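You operate a simulated robot arm through the tools that you are given. There is no shell and no other tool. Be economical: measure what you need, move in short steps, check, and stop when the job is done.

You run a simulated robot arm. Do the job below in one go: nothing can be reset, and whatever is moved stays where it is left.

JOB
Measure the end play of the gearbox at G1, fit the shim it needs and lay its round cover on.
Fine: the play must come within the limits printed on the gearbox; swing the gauge arm clear again; the cover's bolts stay undone; the other shims stay. Where these are worked on the way, their far stop is far enough and under half their travel is too little: gauge arm.

Only the result counts: the job must be done as asked and must still hold three seconds after the hand-in. Knocking over, shifting, dropping, spilling or breaking anything else fails it. A push-on lid holds only when it is set on centred and level and pressed home; a screw cap is set on level and turned clockwise until tight.

ROBOT AND FRAMES
A 7-joint arm with a fingered hand, fixed in place. Base frame: the origin is at the foot of the arm, x ahead of it, y to its left, z up. Lengths are in m, angles in rad, forces in N, time in s.
With the tool pointing down near the work surface it reaches from about 0.26 to 0.68 m from the base axis. Its first joint turns from -2.897 to 2.897 rad. Payload 4 kg.
Tool frame: the origin (TCP) lies between the finger pads and is the grasp point; the fingertips stand 0.026 m ahead of it; z points along the fingers, y is the line along which they close. The gripper opens to 0.156 m. The gripper's body begins 0.073 m behind the TCP. The gripper is a hand of 4 fingers: y runs from the thumb to the fingers, the wrist lies at [0, 0, -0.239] in the tool frame, and closing takes about 1.5 s.
Orientation is that of the tool frame in the base frame, as a unit quaternion [x, y, z, w]. With the fingers straight down and closing along the base's y, the tool's x points along the base's -x, its y along +y and its z along -z.

CONTROLS
- The arm moves only by the tool servo_tool. Its argument "increments" is one flat list of numbers, 7 for each row, row after row: the shift along the base's x, y, z in mm, then the turn, a rotation vector about the base's x, y, z in rad, then the finger opening in mm, from 0 to 156. In form: [tx, ty, tz, ax, ay, az, claw, tx, ty, tz, ax, ay, az, claw, ...]. A call has 1 to 12 rows; each row is the pose to reach, as a shift and turn from the pose commanded when the call began. Each row takes 0.2 s and may step no farther than 0.05 m and 0.15 rad from the row before; otherwise, or with a gripper value out of range, the whole call is refused. A pose out of reach is approached as far as the arm can. The call stops where the force on the tool passes 60 N (or 10 N more than at its start, if that is more) or the arm is blocked; 0.2 s more then pass. Each finger travels about 0.072 m/s and halts on what it meets, pressing with about 30 N; the grip force reading is that of the motor and also rises with nothing between the fingers. The clock runs only during rows and for 0.2 s after the last one: add rows that repeat a pose to give the fingers time. The reply holds the time, the measured pose of the TCP, the force on the tool along the base axes, the opening and the grip force, in the units named above and with some noise, with the torque about the TCP (base axes, N m) and any sound that the robot's microphone picked up.
- Cameras (640 x 400 px; columns grow to the right, rows downward): "scene" is fixed at [0.4003, -0.5018, 1.4259]; the picture's right is [1.00, -0.06, 0.00], its down [-0.04, -0.61, -0.79] and it looks along [0.05, 0.79, -0.62] (base axes); focal length 290 px, centre (320, 200). "wrist" rides on the gripper at [0.058, -0.058, -0.091] in the tool frame; the picture's right is [0.71, 0.71, 0.00], its down [-0.53, 0.53, -0.67] and it looks along [-0.47, 0.47, 0.74] (tool axes); focal length 265 px, centre (320, 200). There is no depth. A picture from a camera that has moved, and an enlarged one, comes with that camera's place and axes in the base frame and with its lens.
- get_image(camera): a new picture of that camera. The clock stands still meanwhile.
- grasp_type(shape): the hand has 4 fingers and takes this shape, open, in about a second: jaw (thumb against the fingers, like two jaws); tri (thumb and two fingers); tip (a fingertip pinch); poke (one finger out to press); point (the index stretched); flat (the hand flat); cup (the hand cupped); fist (a fist). The gripper value then closes the fingers along that shape, each until it touches; the sizes above hold for jaw. It gives what a move gives, with no picture.
- enlarge(camera, box): a new picture of the part [left, top, right, bottom] of that camera's present view, enlarged. The clock stands still meanwhile.
- hand_in(): hands the job in; it is judged then, once.

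Go step by step. Nothing tells you positions but the pictures and the camera data: compare them with the known pose of the tool, close in by small moves and look again before you grip or let go. The budget is 120 turns and 68 pictures, counting those below and the enlarged ones. Unless the task says otherwise, let go and move clear before handing in, and close with one line.

The tools are called after "Request:" by a JSON object that holds its "method" and its "body". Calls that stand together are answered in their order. servo_tool: Moves the arm, as the interface text tells. Its arguments: {"type":"object","properties":{"increments":{"type":"array"}},"required":["increments"]} The other tools are called the same way: grasp_type (shape) gives the hand a shape; get_image (camera) takes a picture; enlarge (camera, box) takes an enlarged picture of a part of a camera's view; hand_in () hands the job in.

At the start:

```text
clock: 0.0
ee_pos: [0.3966, 0.2766, 1.153]
tool_rot: [0.0, 1.0, 0.001, 0.0]
force: [-0.2, 0.3, -0.5]
wrist_torque: [-0.01, 0.01, 0.0]
finger_gap: 0.1558
finger_force: 0.1
shape: jaw
```

scene: 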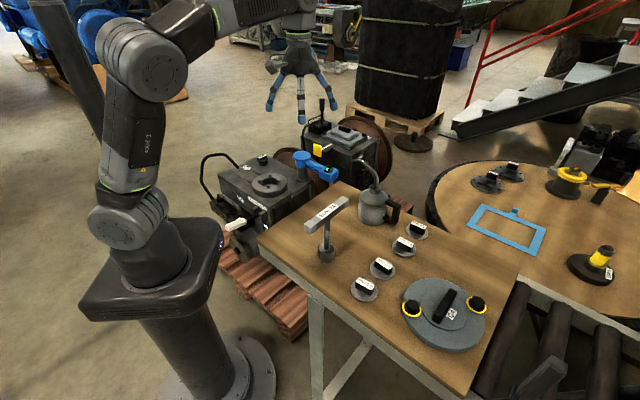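
wrist: 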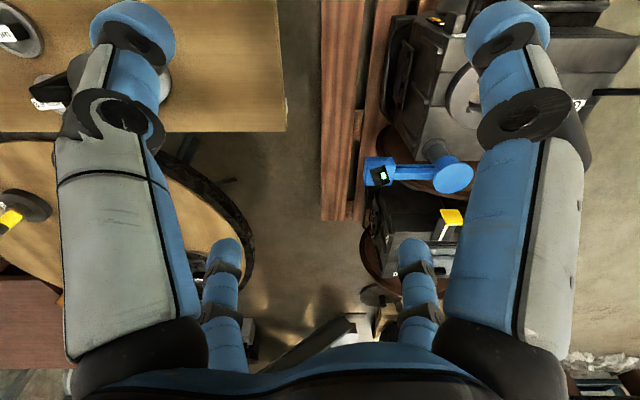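

I see two gearboxes, a gauge arm (blue), shims with tags on the table, and a round cover with a handle. I'll look closer at each.

Request:
{"method": "enlarge", "body": {"camera": "scene", "box": [190, 90, 390, 260]}}

Request:
{"method": "enlarge", "body": {"camera": "scene", "box": [290, 180, 520, 360]}}

Request:
{"method": "enlarge", "body": {"camera": "scene", "box": [440, 140, 640, 300]}}

```text
2.35 times, centred on (290, 175) of scene
camera zoom: at [0.4003, -0.5018, 1.4259], right [1.0, -0.06, 0.0], down [-0.04, -0.61, -0.79], along [0.05, 0.79, -0.62], focal length 683 px, centre (391, 259)
```

zoom: 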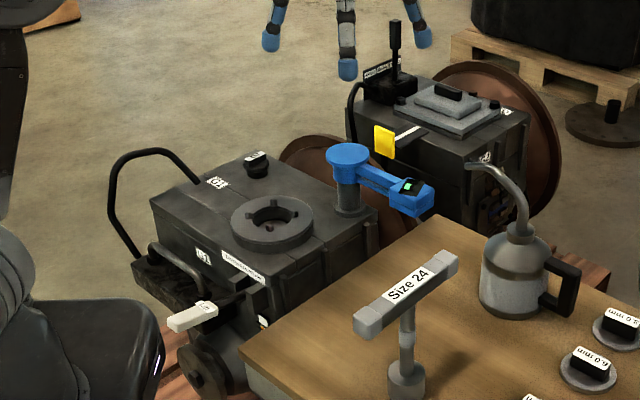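

```text
2.22 times, centred on (405, 270) of scene
camera zoom: at [0.4003, -0.5018, 1.4259], right [1.0, -0.06, 0.0], down [-0.04, -0.61, -0.79], along [0.05, 0.79, -0.62], focal length 645 px, centre (131, 44)
```

zoom: 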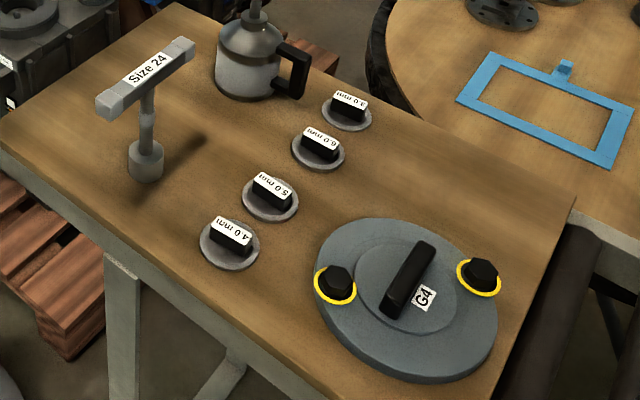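

```text
2.50 times, centred on (540, 220) of scene
camera zoom: at [0.4003, -0.5018, 1.4259], right [1.0, -0.06, 0.0], down [-0.04, -0.61, -0.79], along [0.05, 0.79, -0.62], focal length 725 px, centre (-230, 150)
```

zoom: 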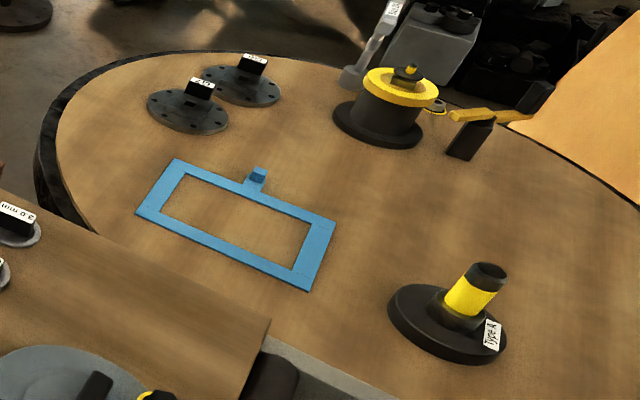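

Four shims (3, 6, 5, 4 mm), covers tagged with something. I need to read the tags.

Request:
{"method": "enlarge", "body": {"camera": "scene", "box": [240, 145, 290, 180]}}

Request:
{"method": "enlarge", "body": {"camera": "scene", "box": [465, 150, 535, 200]}}

Request:
{"method": "enlarge", "body": {"camera": "scene", "box": [210, 185, 290, 245]}}

Request:
{"method": "enlarge", "body": {"camera": "wrist", "box": [350, 80, 490, 260]}}

Request:
{"method": "enlarge", "body": {"camera": "scene", "box": [420, 280, 490, 330]}}

```text
11.43 times, centred on (265, 162) of scene
camera zoom: at [0.4003, -0.5018, 1.4259], right [1.0, -0.06, 0.0], down [-0.04, -0.61, -0.79], along [0.05, 0.79, -0.62], focal length 3316 px, centre (949, 629)
```

zoom: 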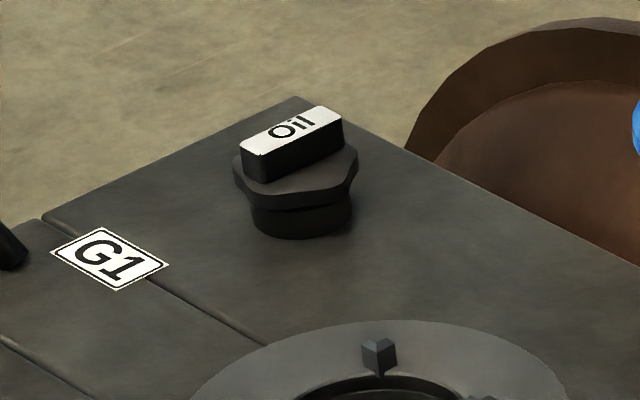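

```text
8.00 times, centred on (500, 175) of scene
camera zoom: at [0.4003, -0.5018, 1.4259], right [1.0, -0.06, 0.0], down [-0.04, -0.61, -0.79], along [0.05, 0.79, -0.62], focal length 2321 px, centre (-1120, 400)
```

zoom: 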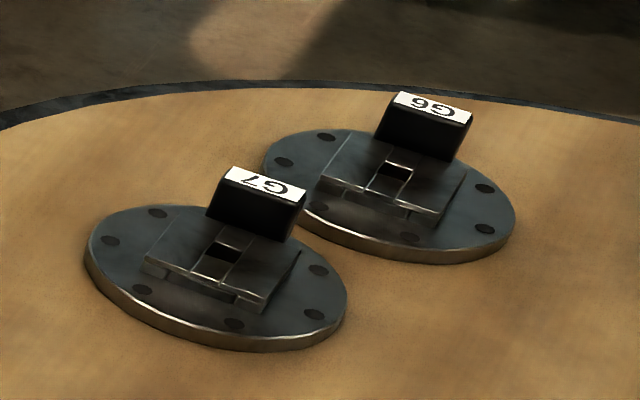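

```text
6.67 times, centred on (250, 215) of scene
camera zoom: at [0.4003, -0.5018, 1.4259], right [1.0, -0.06, 0.0], down [-0.04, -0.61, -0.79], along [0.05, 0.79, -0.62], focal length 1934 px, centre (787, 100)
```

zoom: 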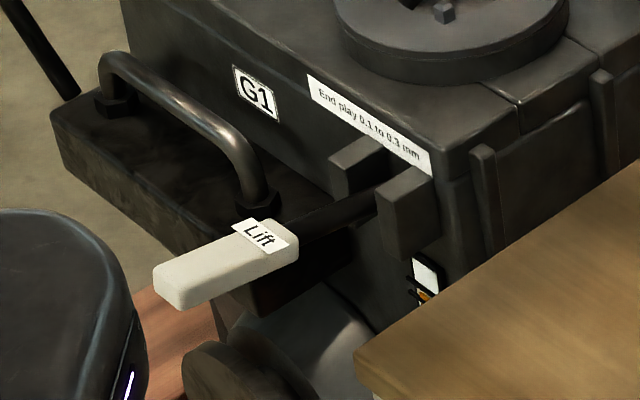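

```text
2.22 times, centred on (420, 170) of wrist
camera zoom: at [0.3376, 0.2181, 1.2447], right [-0.71, 0.71, 0.0], down [0.53, 0.53, 0.67], along [0.47, 0.47, -0.74], focal length 590 px, centre (98, 267)
```

zoom: 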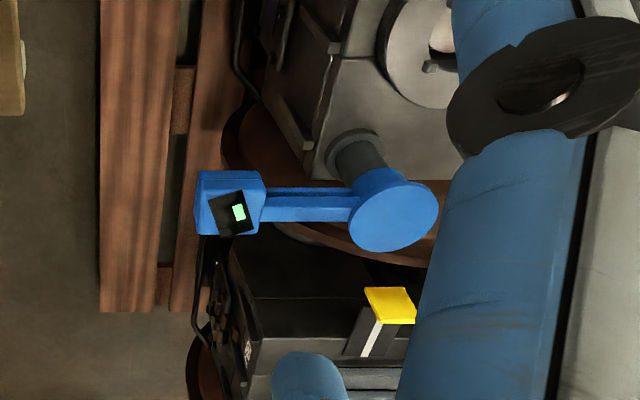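

```text
8.00 times, centred on (455, 305) of scene
camera zoom: at [0.4003, -0.5018, 1.4259], right [1.0, -0.06, 0.0], down [-0.04, -0.61, -0.79], along [0.05, 0.79, -0.62], focal length 2321 px, centre (-760, -640)
```

zoom: 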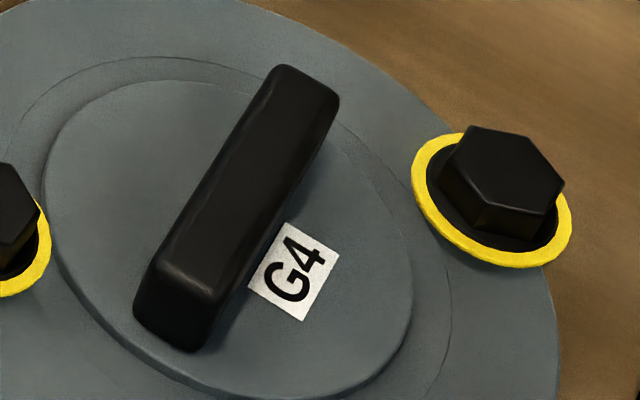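

The cover G4 has about the same diameter as the G1 ring (0.163 m), and G1 sits low and left of me around (0.23, 0.63, 0.64). I'll move the wrist camera to look at it better.

Request:
{"method": "servo_tool", "body": {"increments": [-40, 20, -20, 0, 0, 0, 156, -85, 40, -40, 0, 0, 0, 156, -130, 65, -60, 0, 0, 0, 156, -175, 85, -80, 0, 0, 0, 156, -215, 110, -100, 0, 0, 0, 156, -255, 130, -120, 0, 0, 0, 156, -295, 130, -120, 0, 0, 0, 156, -295, 130, -120, 0, 0, 0, 156]}}

Request:
{"method": "get_image", "body": {"camera": "wrist"}}

Request:
{"method": "get_image", "body": {"camera": "scene"}}

```text
refused: row 2 steps farther than a row can; nothing moved
```

```text
57 pictures are left
camera wrist: at [0.3376, 0.2181, 1.2447], right [-0.71, 0.71, 0.0], down [0.53, 0.53, 0.67], along [0.47, 0.47, -0.74], focal length 265 px, centre (320, 200)
```

wrist: 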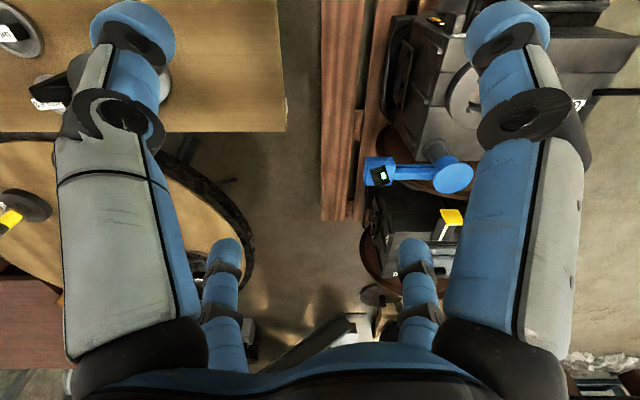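

```text
56 pictures are left
```

scene: 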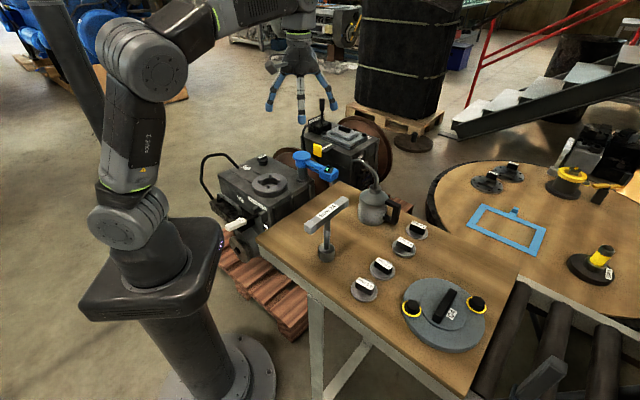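

Step limit exceeded; I'll use smaller rows and picture after the move.

Request:
{"method": "servo_tool", "body": {"increments": [-38, 17, -15, 0, 0, 0, 156, -76, 34, -30, 0, 0, 0, 156, -114, 51, -45, 0, 0, 0, 156, -152, 68, -60, 0, 0, 0, 156, -190, 85, -75, 0, 0, 0, 156, -228, 102, -90, 0, 0, 0, 156, -266, 119, -105, 0, 0, 0, 156, -296, 130, -118, 0, 0, 0, 156, -296, 130, -118, 0, 0, 0, 156]}}

Request:
{"method": "get_image", "body": {"camera": "wrist"}}

```text
clock: 2.0
ee_pos: [0.1714, 0.3926, 1.0448]
tool_rot: [-0.002, 1.0, -0.001, 0.0]
force: [0.5, 0.2, -0.2]
wrist_torque: [0.01, 0.02, -0.02]
finger_gap: 0.1558
finger_force: 0.1
shape: jaw
out of reach, approached as far as the arm can: row 7, 8, 9
```

```text
55 pictures are left
camera wrist: at [0.1139, 0.3333, 1.1366], right [-0.71, 0.7, 0.0], down [0.52, 0.53, 0.67], along [0.47, 0.47, -0.74], focal length 265 px, centre (320, 200)
```

wrist: 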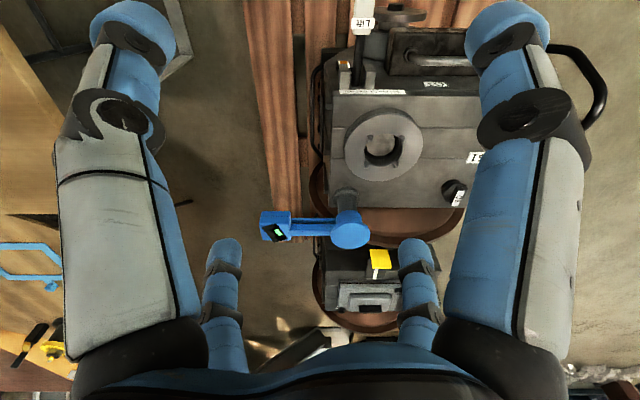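

The ring top is near (0.228, 0.63, 0.64). I'll enlarge the ring, gauge and lever.

Request:
{"method": "enlarge", "body": {"camera": "wrist", "box": [330, 80, 480, 260]}}

Request:
{"method": "enlarge", "body": {"camera": "wrist", "box": [320, 0, 480, 100]}}

Request:
{"method": "enlarge", "body": {"camera": "wrist", "box": [250, 190, 380, 270]}}

```text
2.22 times, centred on (405, 170) of wrist
camera zoom: at [0.1139, 0.3333, 1.1366], right [-0.71, 0.7, 0.0], down [0.52, 0.53, 0.67], along [0.47, 0.47, -0.74], focal length 590 px, centre (131, 267)
```

zoom: 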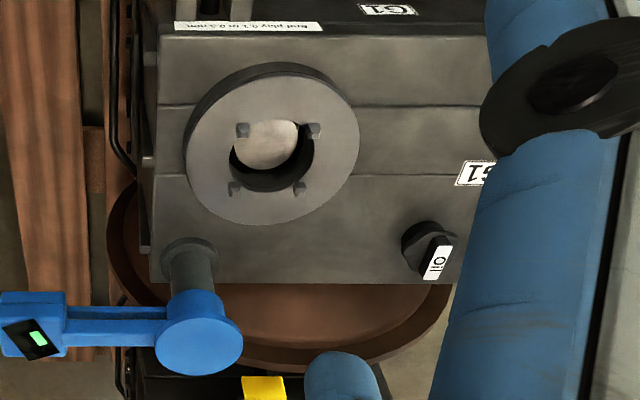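

```text
4.00 times, centred on (400, 50) of wrist
camera zoom: at [0.1139, 0.3333, 1.1366], right [-0.71, 0.7, 0.0], down [0.52, 0.53, 0.67], along [0.47, 0.47, -0.74], focal length 1062 px, centre (0, 800)
```

zoom: 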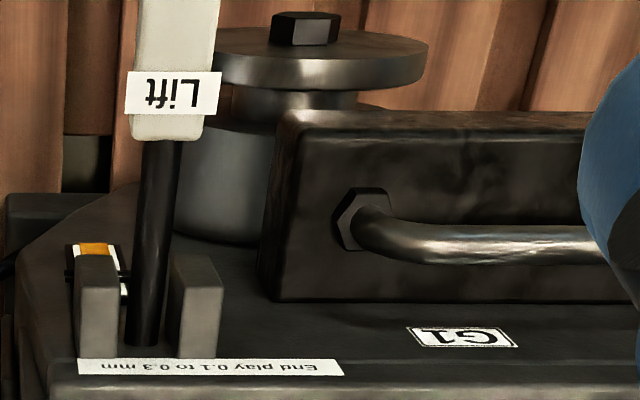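

```text
4.92 times, centred on (315, 230) of wrist
camera zoom: at [0.1139, 0.3333, 1.1366], right [-0.71, 0.7, 0.0], down [0.52, 0.53, 0.67], along [0.47, 0.47, -0.74], focal length 1307 px, centre (345, 52)
```

zoom: 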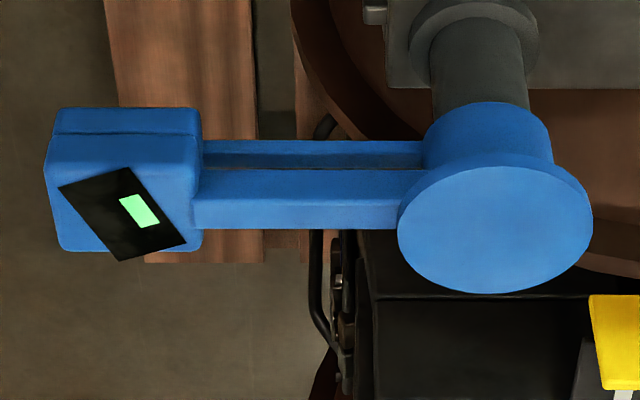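

The gauge head is near (0.505, 0.58, 0.728), its pivot near (0.391, 0.711), and it must swing clockwise over the ring. I'll yaw the hand so the fingers will straddle the head.

Request:
{"method": "servo_tool", "body": {"increments": [22, 9, 0, 0, 0, 0.145, 156, 44, 18, 0, 0, 0, 0.29, 156, 66, 26, 0, 0, 0, 0.435, 156, 88, 35, 0, 0, 0, 0.58, 156, 110, 44, 0, 0, 0, 0.725, 156, 132, 53, 0, 0, 0, 0.87, 156, 154, 61, 0, 0, 0, 1.015, 156, 176, 70, 0, 0, 0, 1.16, 156, 198, 79, 0, 0, 0, 1.305, 156, 220, 88, 0, 0, 0, 1.45, 156, 245, 96, 0, 0, 0, 1.595, 156, 270, 105, 0, 0, 0, 1.74, 156]}}

```text
clock: 4.6
ee_pos: [0.4323, 0.4874, 1.043]
tool_rot: [0.765, -0.644, 0.001, 0.001]
force: [-0.3, 0.7, 0.3]
wrist_torque: [-0.04, 0.01, -0.04]
finger_gap: 0.1559
finger_force: 0.1
shape: jaw
out of reach, approached as far as the arm can: row 12
```

Yaw is working. Next the rest of the yaw, staying in reach.

Request:
{"method": "servo_tool", "body": {"increments": [-10, -10, 0, 0, 0, 0.14, 156, -20, -20, 0, 0, 0, 0.28, 156, -30, -30, 0, 0, 0, 0.42, 156, -30, -30, 0, 0, 0, 0.55, 156]}}

Request:
{"method": "servo_tool", "body": {"increments": [15, 15, -10, 0.0918, -0.1057, 0, 156, 30, 30, -20, 0.1837, -0.2114, 0, 156, 45, 45, -30, 0.2755, -0.3171, 0, 156, 60, 60, -40, 0.3674, -0.4228, 0, 156, 70, 70, -50, 0.3674, -0.4228, 0, 156]}}

Request:
{"method": "get_image", "body": {"camera": "wrist"}}

Request:
{"method": "get_image", "body": {"camera": "scene"}}

```text
clock: 5.6
ee_pos: [0.4028, 0.4584, 1.0426]
tool_rot: [0.911, -0.413, 0.0, -0.001]
force: [0.2, -1.0, 0.3]
wrist_torque: [-0.01, -0.01, -0.01]
finger_gap: 0.156
finger_force: 0.0
shape: jaw
```

```text
clock: 6.8
ee_pos: [0.473, 0.527, 0.9949]
tool_rot: [0.875, -0.397, 0.116, -0.253]
force: [-0.2, 0.6, 0.2]
wrist_torque: [0.01, -0.01, -0.01]
finger_gap: 0.1556
finger_force: 0.0
shape: jaw
```

```text
51 pictures are left
camera wrist: at [0.51, 0.4829, 1.1027], right [0.02, -0.93, -0.38], down [-0.95, -0.13, 0.28], along [-0.31, 0.35, -0.88], focal length 265 px, centre (320, 200)
```

wrist: 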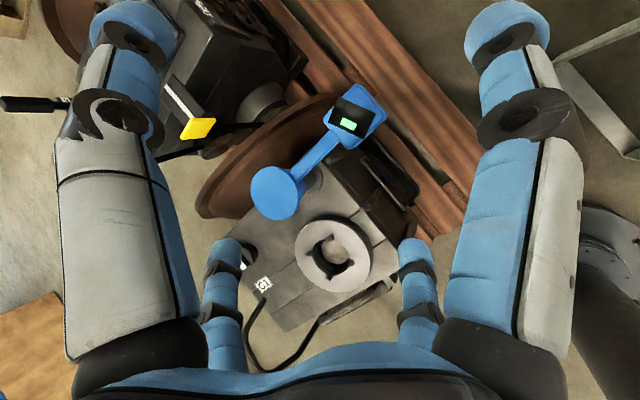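

```text
50 pictures are left
```

scene: 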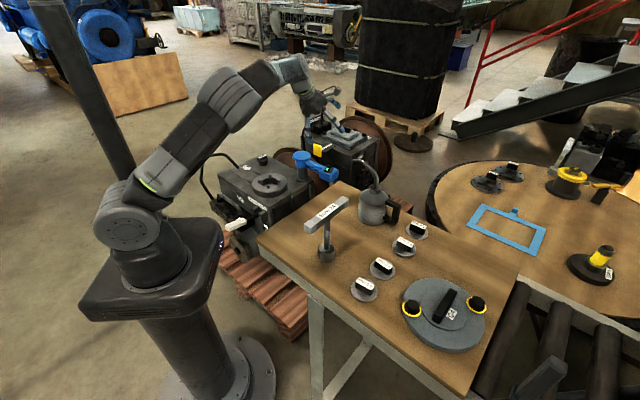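

The triangulation agrees: head (0.507, 0.58, 0.73), pivot (0.388, 0.70). I'll go to the approach point along the tilted tool axis, then slide the fingers around the head.

Request:
{"method": "servo_tool", "body": {"increments": [-5, 0, -40, 0, 0, 0, 120, -10, 0, -80, 0, 0, 0, 120, -15, 1, -120, 0, 0, 0, 120, -15, 11, -138, 0, 0, 0, 120, -15, 11, -138, 0, 0, 0, 120]}}

Request:
{"method": "get_image", "body": {"camera": "wrist"}}

```text
clock: 8.0
ee_pos: [0.4583, 0.5389, 0.8564]
tool_rot: [0.875, -0.398, 0.116, -0.252]
force: [-1.0, 0.7, -0.5]
wrist_torque: [-0.01, 0.01, -0.01]
finger_gap: 0.1202
finger_force: 0.0
shape: jaw
```

```text
49 pictures are left
camera wrist: at [0.4957, 0.4941, 0.9641], right [0.01, -0.93, -0.37], down [-0.95, -0.13, 0.29], along [-0.31, 0.35, -0.88], focal length 265 px, centre (320, 200)
```

wrist: 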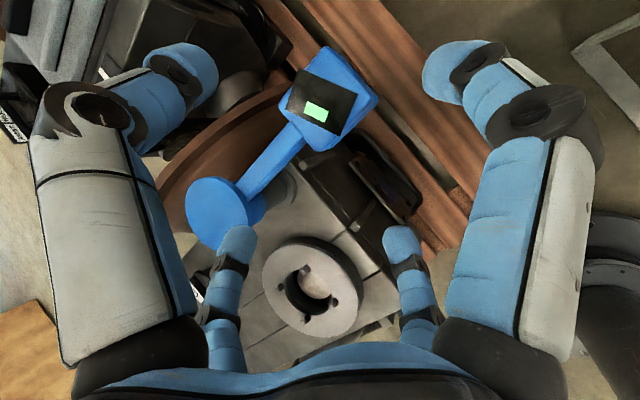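

The hand's fingers form a cross, so a straddling finger would hit the bar. I'll try the one-finger "poke" shape to hook the head instead.

Request:
{"method": "grasp_type", "body": {"shape": "poke"}}

Request:
{"method": "get_image", "body": {"camera": "wrist"}}

Request:
{"method": "enlarge", "body": {"camera": "scene", "box": [260, 50, 380, 200]}}

```text
clock: 8.9
ee_pos: [0.4583, 0.5385, 0.8562]
tool_rot: [0.875, -0.398, 0.115, -0.251]
force: [-0.3, -0.3, 0.0]
wrist_torque: [-0.02, 0.02, -0.01]
finger_gap: 0.0
finger_force: 0.1
shape: poke
```

```text
48 pictures are left
camera wrist: at [0.4957, 0.494, 0.9644], right [0.01, -0.93, -0.37], down [-0.95, -0.13, 0.29], along [-0.31, 0.35, -0.88], focal length 265 px, centre (320, 200)
```

wrist: 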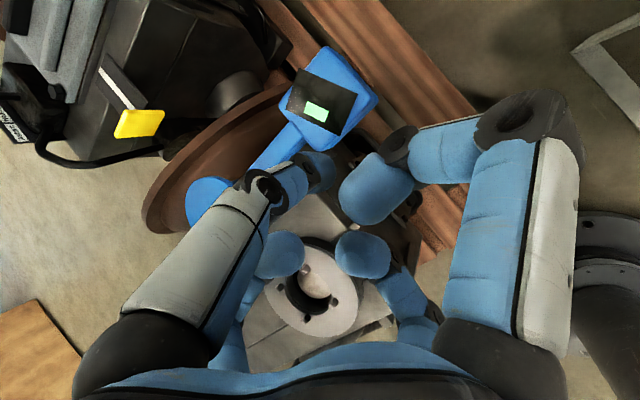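

```text
2.67 times, centred on (320, 125) of scene
camera zoom: at [0.4003, -0.5018, 1.4259], right [1.0, -0.06, 0.0], down [-0.04, -0.61, -0.79], along [0.05, 0.79, -0.62], focal length 774 px, centre (320, 400)
```

zoom: 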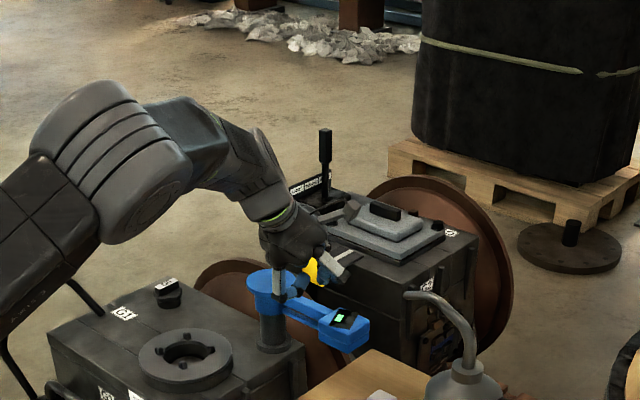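

Poke puts a single finger on the tool axis with the curled ones close behind, which is tight here. I'll go back to jaw and turn 45° about the tool axis so the four fingers cage the head with the bar passing between two of them.

Request:
{"method": "grasp_type", "body": {"shape": "jaw"}}

Request:
{"method": "servo_tool", "body": {"increments": [0, 0, 10, 0.0525, 0.0456, -0.111, 156, 0, 0, 20, 0.105, 0.091, -0.222, 156, 0, 0, 20, 0.1575, 0.137, -0.333, 156, 0, 0, 20, 0.21, 0.182, -0.444, 156, 0, 0, 20, 0.2625, 0.228, -0.555, 156, 0, 0, 20, 0.315, 0.273, -0.665, 156, 0, 0, 20, 0.315, 0.273, -0.665, 156]}}

Request:
{"method": "get_image", "body": {"camera": "wrist"}}

```text
clock: 9.8
ee_pos: [0.4573, 0.5385, 0.8559]
tool_rot: [0.875, -0.397, 0.115, -0.252]
force: [0.3, 0.6, 0.3]
wrist_torque: [-0.03, 0.0, -0.01]
finger_gap: 0.1561
finger_force: 0.2
shape: jaw
```

```text
clock: 11.4
ee_pos: [0.4578, 0.5387, 0.8755]
tool_rot: [-0.657, 0.702, -0.01, 0.276]
force: [0.0, -0.5, -0.4]
wrist_torque: [0.03, 0.02, 0.0]
finger_gap: 0.1557
finger_force: 0.2
shape: jaw
```

```text
46 pictures are left
camera wrist: at [0.4742, 0.4439, 0.9536], right [-0.64, -0.56, -0.53], down [-0.76, 0.33, 0.56], along [-0.14, 0.76, -0.63], focal length 265 px, centre (320, 200)
```

wrist: 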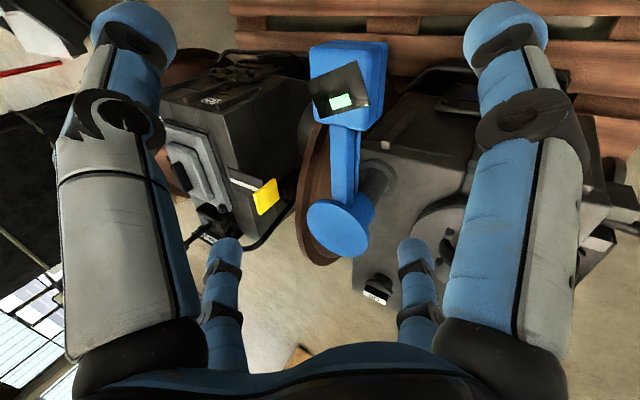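

The bar now passes between the fingers. I'll shift slightly back and descend along the tool axis around the head.

Request:
{"method": "servo_tool", "body": {"increments": [-23, -26, 0, 0, 0, 0, 156, -6, -12, -35, 0, 0, 0, 156, 10, 3, -70, 0, 0, 0, 156, 27, 17, -105, 0, 0, 0, 156, 27, 17, -105, 0, 0, 0, 156]}}

Request:
{"method": "get_image", "body": {"camera": "wrist"}}

Request:
{"method": "enlarge", "body": {"camera": "scene", "box": [260, 80, 400, 220]}}

```text
clock: 12.6
ee_pos: [0.4841, 0.5567, 0.7693]
tool_rot: [-0.657, 0.701, -0.011, 0.277]
force: [-0.4, -0.3, 0.3]
wrist_torque: [0.01, 0.02, 0.01]
finger_gap: 0.1559
finger_force: 0.1
shape: jaw
```

```text
45 pictures are left
camera wrist: at [0.5005, 0.4615, 0.8476], right [-0.64, -0.56, -0.53], down [-0.76, 0.33, 0.56], along [-0.14, 0.76, -0.63], focal length 265 px, centre (320, 200)
```

wrist: 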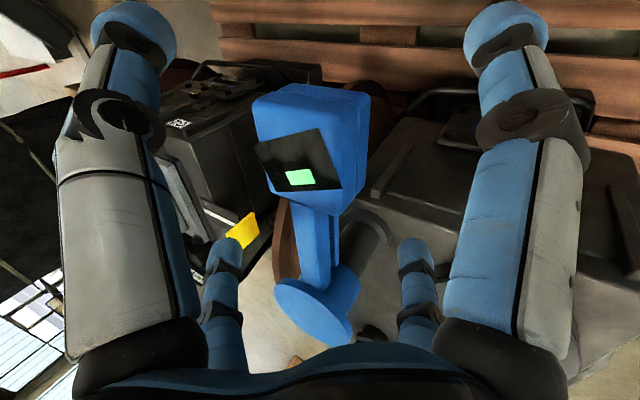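

```text
2.86 times, centred on (330, 150) of scene
camera zoom: at [0.4003, -0.5018, 1.4259], right [1.0, -0.06, 0.0], down [-0.04, -0.61, -0.79], along [0.05, 0.79, -0.62], focal length 829 px, centre (291, 343)
```

zoom: 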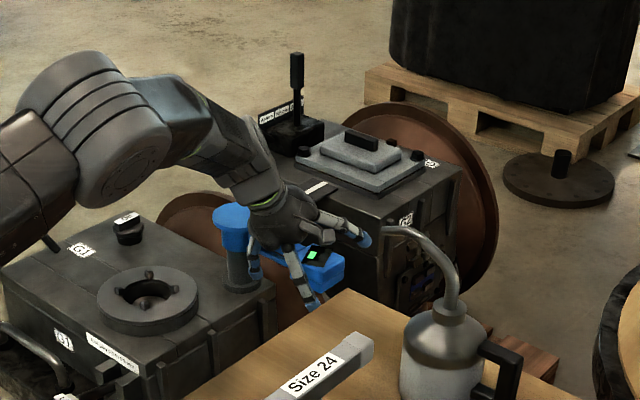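

Well centred; continuing down about 60 mm along the axis.

Request:
{"method": "servo_tool", "body": {"increments": [17, 15, -30, 0, 0, 0, 156, 34, 31, -62, 0, 0, 0, 156, 34, 31, -62, 0, 0, 0, 156]}}

Request:
{"method": "get_image", "body": {"camera": "wrist"}}

```text
clock: 13.4
ee_pos: [0.5169, 0.5875, 0.7091]
tool_rot: [-0.657, 0.701, -0.009, 0.277]
force: [0.4, -0.4, -0.1]
wrist_torque: [-0.02, -0.01, 0.03]
finger_gap: 0.156
finger_force: 0.0
shape: jaw
```

```text
43 pictures are left
camera wrist: at [0.5346, 0.4924, 0.7868], right [-0.64, -0.56, -0.53], down [-0.76, 0.33, 0.56], along [-0.14, 0.76, -0.63], focal length 265 px, centre (320, 200)
```

wrist: 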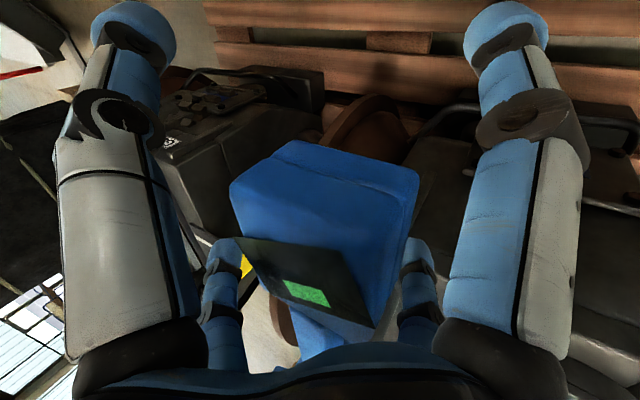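

The head is caged. Now I'll start dragging it clockwise while reducing the tilt.

Request:
{"method": "servo_tool", "body": {"increments": [-15, -12, 0, -0.033, 0.038, 0, 156, -30, -24, 2, -0.066, 0.076, 0, 156, -47, -36, 4, -0.098, 0.113, 0, 156, -60, -43, 6, -0.131, 0.151, 0, 156, -74, -48, 8, -0.17, 0.196, 0, 156, -74, -48, 8, -0.17, 0.196, 0, 156]}}

Request:
{"method": "get_image", "body": {"camera": "wrist"}}

```text
clock: 14.8
ee_pos: [0.4445, 0.538, 0.7158]
tool_rot: [-0.675, 0.722, -0.006, 0.15]
force: [0.2, 0.5, 0.1]
wrist_torque: [0.02, 0.0, -0.06]
finger_gap: 0.1558
finger_force: 0.0
shape: jaw
```

```text
42 pictures are left
camera wrist: at [0.4768, 0.4584, 0.8037], right [-0.72, -0.63, -0.3], down [-0.64, 0.43, 0.64], along [-0.27, 0.65, -0.71], focal length 265 px, centre (320, 200)
```

wrist: 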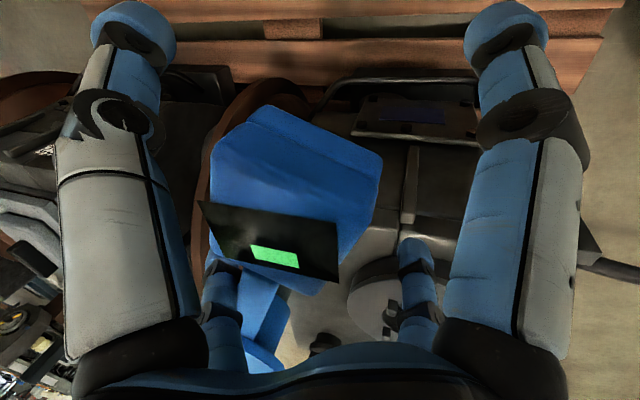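

The arm follows freely. Continue with yaw following.

Request:
{"method": "servo_tool", "body": {"increments": [-14, -4, 1, 0, 0, -0.125, 156, -28, -6, 2, 0, 0, -0.25, 156, -42, -6, 3, 0, 0, -0.375, 156, -60, -5, 3, 0, 0, -0.5, 156, -60, -5, 3, 0, 0, -0.5, 156]}}

Request:
{"method": "get_image", "body": {"camera": "wrist"}}

```text
clock: 16.0
ee_pos: [0.3835, 0.5348, 0.7197]
tool_rot: [-0.475, 0.867, -0.042, 0.144]
force: [0.1, -0.3, 0.2]
wrist_torque: [0.03, -0.01, -0.01]
finger_gap: 0.1559
finger_force: 0.0
shape: jaw
```

```text
41 pictures are left
camera wrist: at [0.3744, 0.447, 0.8074], right [-0.93, -0.21, -0.3], down [-0.35, 0.68, 0.64], along [0.07, 0.7, -0.71], focal length 265 px, centre (320, 200)
```

wrist: 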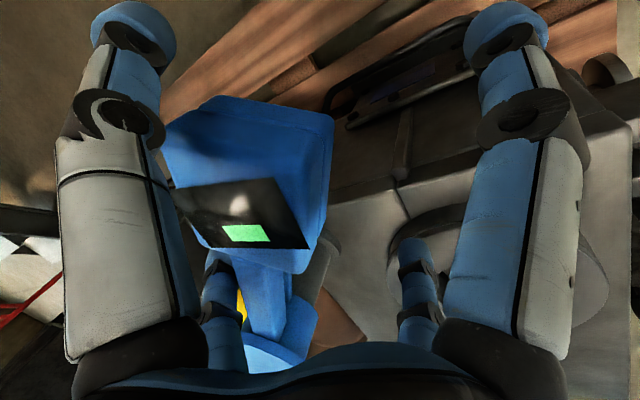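

Continuing around, re-tilting slightly outward toward the ring.

Request:
{"method": "servo_tool", "body": {"increments": [-22, 0, 1, 0.027, 0.048, -0.125, 156, -45, 2, 2, 0.055, 0.097, -0.25, 156, -65, 10, 3, 0.082, 0.145, -0.375, 156, -86, 20, 3, 0.109, 0.193, -0.5, 156, -86, 20, 3, 0.109, 0.193, -0.5, 156]}}

Request:
{"method": "get_image", "body": {"camera": "wrist"}}

```text
clock: 17.2
ee_pos: [0.2981, 0.5542, 0.7224]
tool_rot: [-0.24, 0.968, 0.016, 0.071]
force: [0.4, 0.8, -0.1]
wrist_torque: [0.0, 0.0, 0.01]
finger_gap: 0.1558
finger_force: 0.1
shape: jaw
```

```text
40 pictures are left
camera wrist: at [0.2623, 0.469, 0.8049], right [-0.95, 0.3, -0.1], down [0.13, 0.67, 0.74], along [0.29, 0.68, -0.67], focal length 265 px, centre (320, 200)
```

wrist: 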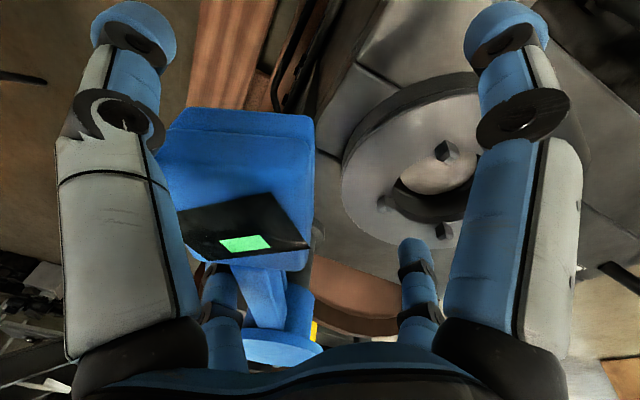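

Request:
{"method": "servo_tool", "body": {"increments": [-15, 12, 0, 0, 0, -0.1, 156, -30, 27, 0, 0, 0, -0.2, 156, -46, 41, 0, 0, 0, -0.32, 156, -58, 60, 0, 0, 0, -0.44, 156, -69, 80, 0, 0, 0, -0.55, 156, -69, 80, 0, 0, 0, -0.55, 156]}}

Request:
{"method": "get_image", "body": {"camera": "wrist"}}

```text
clock: 18.6
ee_pos: [0.2436, 0.6396, 0.7313]
tool_rot: [0.029, 0.997, -0.009, 0.069]
force: [-14.8, -14.7, -9.7]
wrist_torque: [0.9, -0.2, -1.18]
finger_gap: 0.156
finger_force: 0.1
shape: jaw
out of reach, approached as far as the arm can: row 5, 6
```

```text
39 pictures are left
camera wrist: at [0.169, 0.5861, 0.8144], right [-0.66, 0.75, -0.11], down [0.46, 0.51, 0.73], along [0.6, 0.43, -0.68], focal length 265 px, centre (320, 200)
```

wrist: 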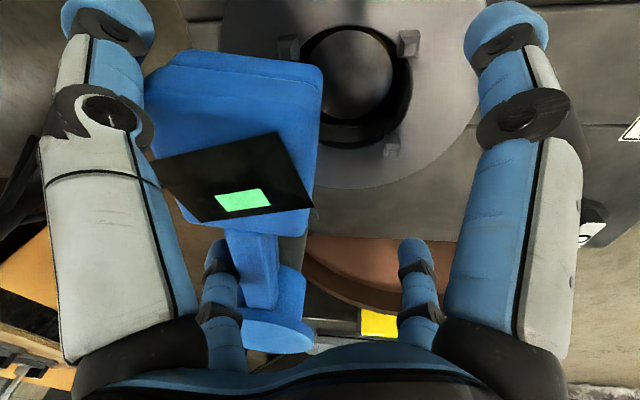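

The force rose as I neared my reach limit with little tilt. I'll back off a bit and tilt outward more to regain reach.

Request:
{"method": "servo_tool", "body": {"increments": [0, -18, 2, 0, 0, 0, 156, 0, -18, 4, 0.118, -0.043, 0, 156, 0, -18, 6, 0.235, -0.085, 0, 156, 0, -18, 6, 0.235, -0.085, 0, 156]}}

Request:
{"method": "get_image", "body": {"camera": "wrist"}}

```text
clock: 19.6
ee_pos: [0.2839, 0.6327, 0.7707]
tool_rot: [0.028, 0.989, 0.103, 0.101]
force: [0.4, 0.2, 0.5]
wrist_torque: [0.02, 0.0, 0.03]
finger_gap: 0.1561
finger_force: 0.1
shape: jaw
out of reach, approached as far as the arm can: row 1, 2, 3, 4
```

```text
38 pictures are left
camera wrist: at [0.207, 0.5606, 0.8354], right [-0.67, 0.74, 0.01], down [0.4, 0.34, 0.85], along [0.63, 0.57, -0.52], focal length 265 px, centre (320, 200)
```

wrist: 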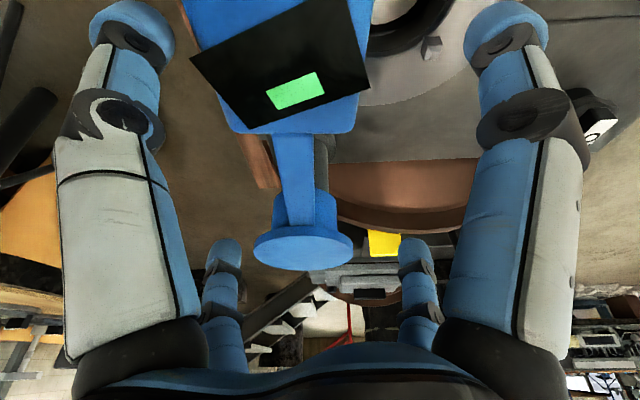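

That was a joint limit: the hand's yaw was too low for this azimuth. I'll lift off and turn the hand +90° (the cross is symmetric) before continuing.

Request:
{"method": "servo_tool", "body": {"increments": [0, 0, 40, 0, 0, 0.0, 156, 0, 0, 80, 0, 0, 0.1, 156, 0, 0, 120, 0, 0, 0.2, 156, 0, 0, 130, 0, 0, 0.3, 156, 0, 0, 130, 0, 0, 0.3, 156]}}

```text
clock: 20.8
ee_pos: [0.2842, 0.6341, 0.9005]
tool_rot: [-0.109, 0.981, 0.129, 0.092]
force: [0.0, -0.5, 0.5]
wrist_torque: [-0.02, 0.0, 0.01]
finger_gap: 0.1562
finger_force: 0.0
shape: jaw
out of reach, approached as far as the arm can: row 1
```

Request:
{"method": "servo_tool", "body": {"increments": [-9, -15, 0, -0.0196, -0.035, 0.122, 156, -18, -30, 0, -0.039, -0.07, 0.244, 156, -27, -45, 0, -0.0587, -0.105, 0.366, 156, -36, -61, 0, -0.078, -0.14, 0.488, 156, -46, -76, 0, -0.098, -0.176, 0.61, 156, -55, -91, 0, -0.117, -0.211, 0.731, 156, -64, -107, 0, -0.137, -0.246, 0.853, 156, -64, -107, 0, -0.137, -0.246, 0.853, 156]}}

Request:
{"method": "get_image", "body": {"camera": "wrist"}}

```text
clock: 22.6
ee_pos: [0.2202, 0.5247, 0.9013]
tool_rot: [-0.524, 0.837, 0.076, 0.139]
force: [0.4, -0.3, -0.7]
wrist_torque: [0.0, 0.01, 0.01]
finger_gap: 0.156
finger_force: 0.0
shape: jaw
```

```text
37 pictures are left
camera wrist: at [0.2341, 0.4235, 0.9702], right [-0.93, -0.3, -0.23], down [-0.36, 0.5, 0.79], along [-0.12, 0.82, -0.57], focal length 265 px, centre (320, 200)
```

wrist: 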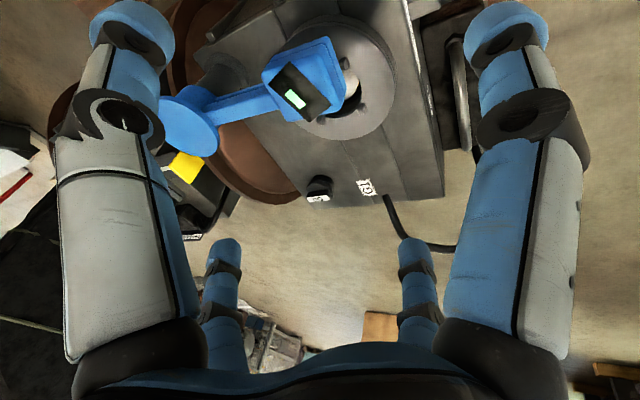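

The view is clear now: head (0.26, 0.575), ring centre about (0.22, 0.622). I'll turn a little more and lower the cage over the head.

Request:
{"method": "servo_tool", "body": {"increments": [7, 0, 0, -0.018, -0.032, 0.111, 156, 14, 0, 0, -0.036, -0.064, 0.222, 156, 14, 0, 0, -0.0535, -0.0955, 0.332, 156, 20, 12, -40, -0.0535, -0.0955, 0.332, 156, 26, 23, -80, -0.0535, -0.0955, 0.332, 156, 33, 35, -120, -0.0535, -0.0955, 0.332, 156, 33, 35, -120, -0.0535, -0.0955, 0.332, 156]}}

Request:
{"method": "get_image", "body": {"camera": "wrist"}}

```text
clock: 24.2
ee_pos: [0.2533, 0.5606, 0.781]
tool_rot: [-0.661, 0.733, 0.051, 0.151]
force: [-1.6, 0.6, -0.2]
wrist_torque: [-0.02, 0.0, -0.03]
finger_gap: 0.1559
finger_force: 0.1
shape: jaw
```

```text
36 pictures are left
camera wrist: at [0.2924, 0.4728, 0.8584], right [-0.75, -0.59, -0.29], down [-0.58, 0.38, 0.72], along [-0.31, 0.71, -0.63], focal length 265 px, centre (320, 200)
```

wrist: 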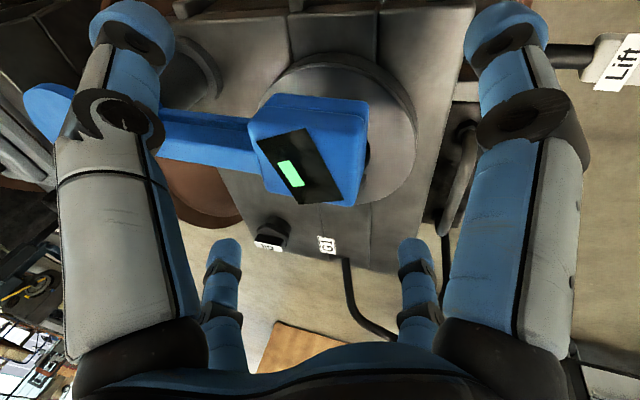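

Request:
{"method": "servo_tool", "body": {"increments": [5, 8, -28, 0, 0, 0, 156, 9, 16, -56, 0, 0, 0, 156, 4, 26, -56, 0, 0, 0, 156, -4, 40, -56, 0, 0, 0, 156, -14, 56, -56, 0, 0, 0, 156, -24, 70, -56, 0, 0, 0, 156, -24, 70, -56, 0, 0, 0, 156]}}

Request:
{"method": "get_image", "body": {"camera": "wrist"}}

```text
clock: 25.8
ee_pos: [0.2302, 0.6302, 0.7242]
tool_rot: [-0.661, 0.733, 0.052, 0.151]
force: [0.2, -0.4, -0.4]
wrist_torque: [-0.01, -0.01, -0.01]
finger_gap: 0.1559
finger_force: 0.0
shape: jaw
```

```text
35 pictures are left
camera wrist: at [0.2676, 0.5425, 0.8016], right [-0.75, -0.59, -0.29], down [-0.58, 0.38, 0.72], along [-0.31, 0.71, -0.63], focal length 265 px, centre (320, 200)
```

wrist: 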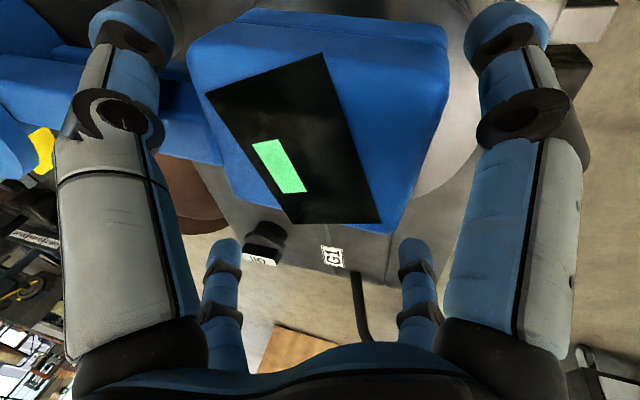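

Fingers are about to touch bar and head; continue the sweep in small steps.

Request:
{"method": "servo_tool", "body": {"increments": [-8, 10, 0, 0, 0, 0, 156, -15, 21, 0, 0, 0, 0, 156, -21, 33, 0, 0, 0, 0, 156, -26, 46, 0, 0, 0, 0, 156, -26, 46, 0, 0, 0, 0, 156]}}

Request:
{"method": "get_image", "body": {"camera": "wrist"}}

```text
clock: 26.8
ee_pos: [0.2099, 0.664, 0.7174]
tool_rot: [-0.653, 0.743, 0.038, 0.14]
force: [1.0, -21.2, 10.4]
wrist_torque: [0.41, -0.92, -1.69]
finger_gap: 0.1559
finger_force: 0.0
shape: jaw
stopped in row 5: the force on the tool passed its limit (the readings are from after the stop); the commanded pose is now the measured one
```

```text
34 pictures are left
camera wrist: at [0.2458, 0.5766, 0.7978], right [-0.77, -0.58, -0.27], down [-0.57, 0.42, 0.71], along [-0.3, 0.7, -0.65], focal length 265 px, centre (320, 200)
```

wrist: 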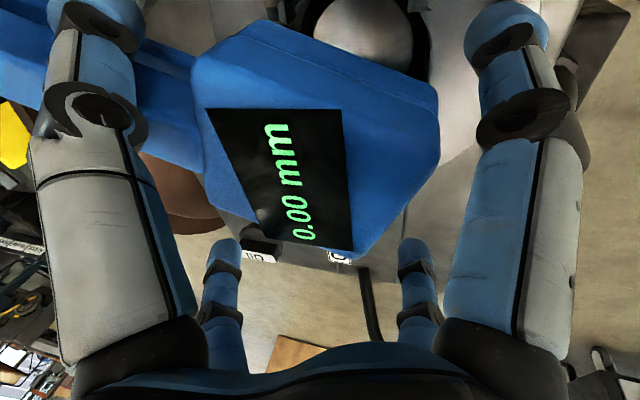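

The gauge reads "0.00 mm": it is at its stop over the shaft. I'll relax, lift off along the tool axis and go to the Lift lever.

Request:
{"method": "servo_tool", "body": {"increments": [7, -16, 5, 0, 0, 0, 156, 14, -32, 10, 0, 0, 0, 156, 8, -43, 48, 0, 0, 0, 156, 1, -55, 90, 0, 0, 0, 156, -6, -67, 130, 0, 0, 0, 156, -13, -80, 170, 0, 0, 0, 156, -20, -110, 200, 0, 0, 0, 156, -20, -110, 200, 0, 0, 0, 156]}}

Request:
{"method": "get_image", "body": {"camera": "wrist"}}

Request:
{"method": "get_image", "body": {"camera": "scene"}}

```text
clock: 28.6
ee_pos: [0.1872, 0.5559, 0.9175]
tool_rot: [-0.655, 0.741, 0.041, 0.14]
force: [0.8, 0.1, -0.7]
wrist_torque: [0.01, -0.04, 0.01]
finger_gap: 0.1559
finger_force: 0.2
shape: jaw
```

```text
33 pictures are left
camera wrist: at [0.2241, 0.4683, 0.9976], right [-0.77, -0.58, -0.27], down [-0.57, 0.41, 0.71], along [-0.3, 0.7, -0.65], focal length 265 px, centre (320, 200)
```

wrist: 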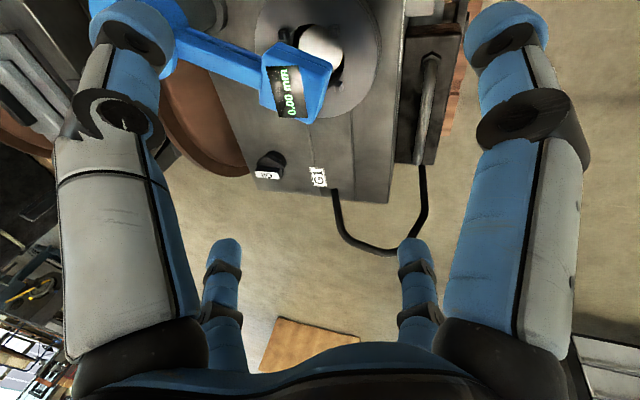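

```text
32 pictures are left
```

scene: 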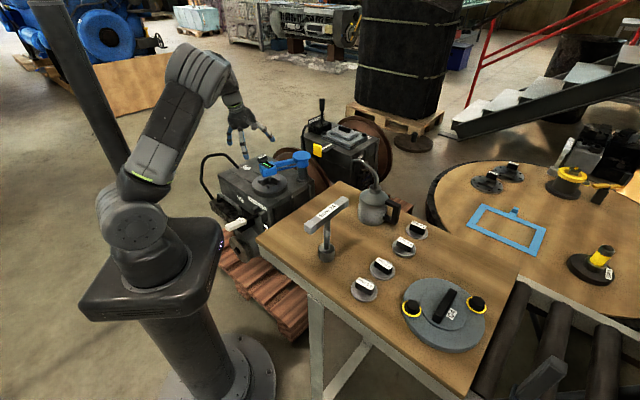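

The gauge display is also visible from the scene camera. Now I'll go above the lever handle (about (0.105, 0.42, 0.60)), untilted, and shape a poke.

Request:
{"method": "servo_tool", "body": {"increments": [-16, -30, 0, -0.049, 0.031, 0, 156, -32, -60, 0, -0.098, 0.062, 0, 156, -48, -90, -10, -0.148, 0.092, 0, 156, -64, -120, -30, -0.197, 0.123, 0, 156, -80, -146, -60, -0.246, 0.154, 0, 156, -80, -146, -60, -0.246, 0.154, 0, 156]}}

Request:
{"method": "grasp_type", "body": {"shape": "poke"}}

Request:
{"method": "get_image", "body": {"camera": "wrist"}}

```text
clock: 30.0
ee_pos: [0.1071, 0.4097, 0.8579]
tool_rot: [-0.662, 0.749, 0.001, 0.002]
force: [0.4, -0.6, -0.3]
wrist_torque: [-0.01, 0.03, 0.03]
finger_gap: 0.156
finger_force: 0.1
shape: jaw
```

```text
clock: 30.9
ee_pos: [0.1079, 0.4097, 0.8575]
tool_rot: [-0.662, 0.75, 0.0, 0.001]
force: [0.0, -0.8, -0.2]
wrist_torque: [-0.02, -0.03, 0.02]
finger_gap: 0.0
finger_force: 0.1
shape: poke
```

```text
31 pictures are left
camera wrist: at [0.1573, 0.3441, 0.9491], right [-0.79, -0.61, 0.0], down [-0.46, 0.58, 0.67], along [-0.41, 0.53, -0.74], focal length 265 px, centre (320, 200)
```

wrist: 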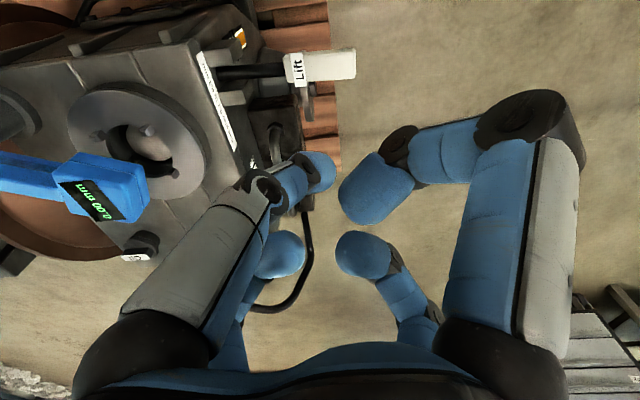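

The lever handle centre is at about (0.098, 0.419), its end near (0.07, 0.395). I'll lower the poking finger onto it.

Request:
{"method": "servo_tool", "body": {"increments": [-15, 0, -45, 0, 0, 0, 0, -19, 1, -90, 0, 0, 0, 0, -19, 1, -135, 0, 0, 0, 0, -19, 1, -180, 0, 0, 0, 0, -19, 1, -195, 0, 0, 0, 0, -19, 1, -195, 0, 0, 0, 0]}}

Request:
{"method": "get_image", "body": {"camera": "wrist"}}

```text
clock: 32.3
ee_pos: [0.0897, 0.4105, 0.6633]
tool_rot: [-0.663, 0.749, 0.0, 0.002]
force: [0.4, -0.3, -0.3]
wrist_torque: [0.01, -0.01, 0.01]
finger_gap: 0.0
finger_force: 29.9
shape: jaw
```

```text
30 pictures are left
camera wrist: at [0.1394, 0.3449, 0.7541], right [-0.79, -0.61, 0.0], down [-0.46, 0.58, 0.67], along [-0.41, 0.53, -0.74], focal length 265 px, centre (320, 200)
```

wrist: 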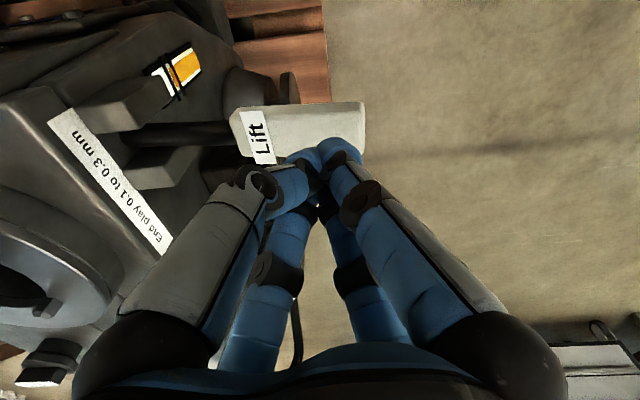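

Closing made a pointed bundle of four tips, which also presses fine. I'll shift onto the handle axis and press down in steps.

Request:
{"method": "servo_tool", "body": {"increments": [3, -5, 0, 0, 0, 0, 0, 3, -5, -12, 0, 0, 0, 0, 3, -5, -24, 0, 0, 0, 0, 3, -5, -32, 0, 0, 0, 0, 3, -5, -40, 0, 0, 0, 0, 3, -5, -48, 0, 0, 0, 0]}}

Request:
{"method": "get_image", "body": {"camera": "wrist"}}

```text
clock: 33.7
ee_pos: [0.0916, 0.4065, 0.615]
tool_rot: [-0.663, 0.749, 0.0, 0.002]
force: [0.0, -0.5, 0.9]
wrist_torque: [-0.06, 0.02, 0.02]
finger_gap: 0.0
finger_force: 30.0
shape: jaw
```

```text
29 pictures are left
camera wrist: at [0.1414, 0.34, 0.7059], right [-0.79, -0.61, 0.0], down [-0.46, 0.58, 0.67], along [-0.41, 0.53, -0.74], focal length 265 px, centre (320, 200)
```

wrist: 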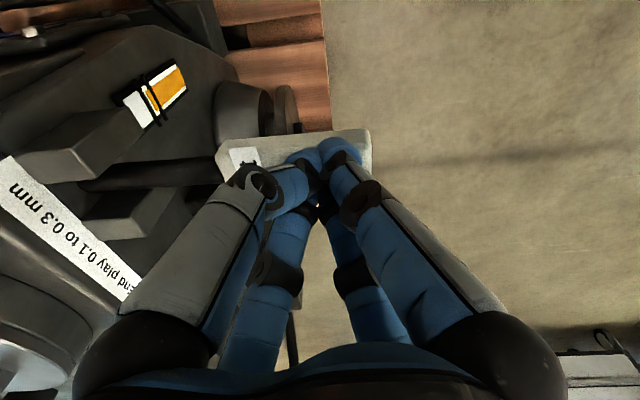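

Contact is just beginning (tips at z≈0.589). I'll press on.

Request:
{"method": "servo_tool", "body": {"increments": [0, 0, -6, 0, 0, 0, 0, 0, 0, -12, 0, 0, 0, 0, 0, 0, -18, 0, 0, 0, 0, 0, 0, -24, 0, 0, 0, 0, 0, 0, -30, 0, 0, 0, 0, 0, 0, -30, 0, 0, 0, 0]}}

Request:
{"method": "enlarge", "body": {"camera": "scene", "box": [200, 140, 310, 250]}}

```text
clock: 35.1
ee_pos: [0.0915, 0.4065, 0.5841]
tool_rot: [-0.662, 0.75, 0.001, 0.003]
force: [0.9, 0.3, 5.4]
wrist_torque: [0.1, -0.07, 0.02]
finger_gap: 0.0
finger_force: 30.2
shape: jaw
```

```text
3.64 times, centred on (255, 195) of scene
camera zoom: at [0.4003, -0.5018, 1.4259], right [1.0, -0.06, 0.0], down [-0.04, -0.61, -0.79], along [0.05, 0.79, -0.62], focal length 1055 px, centre (556, 218)
```

zoom: 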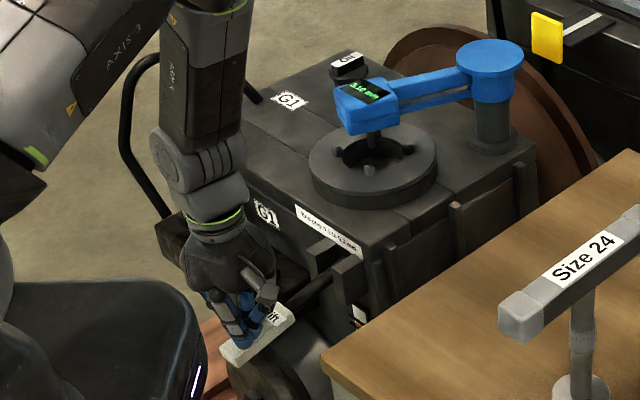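

Pressing works; the reading is changing. I'll press until the lever reaches its stop.

Request:
{"method": "servo_tool", "body": {"increments": [0, 0, -6, 0, 0, 0, 0, 0, 0, -12, 0, 0, 0, 0, 0, 0, -18, 0, 0, 0, 0, 0, 0, -24, 0, 0, 0, 0, 0, 0, -30, 0, 0, 0, 0, 0, 0, -30, 0, 0, 0, 0]}}

Request:
{"method": "enlarge", "body": {"camera": "scene", "box": [250, 150, 290, 175]}}

```text
clock: 35.8
ee_pos: [0.0923, 0.406, 0.5741]
tool_rot: [-0.662, 0.749, -0.001, 0.006]
force: [-0.3, -13.8, 31.7]
wrist_torque: [-0.11, -0.2, -0.06]
finger_gap: 0.0
finger_force: 29.6
shape: jaw
stopped in row 3: the force on the tool passed its limit (the readings are from after the stop); the commanded pose is now the measured one
```

```text
16.00 times, centred on (270, 162) of scene
camera zoom: at [0.4003, -0.5018, 1.4259], right [1.0, -0.06, 0.0], down [-0.04, -0.61, -0.79], along [0.05, 0.79, -0.62], focal length 4643 px, centre (1120, 800)
```

zoom: 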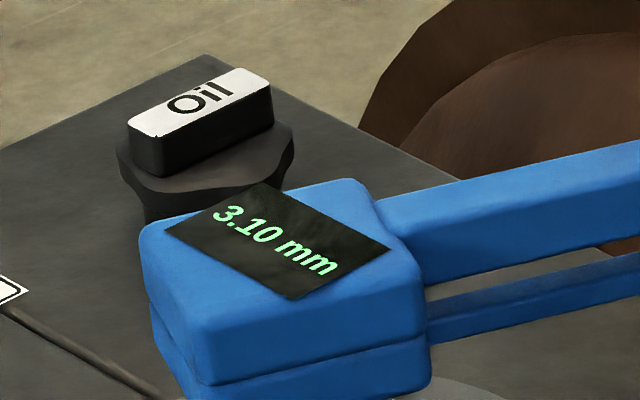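

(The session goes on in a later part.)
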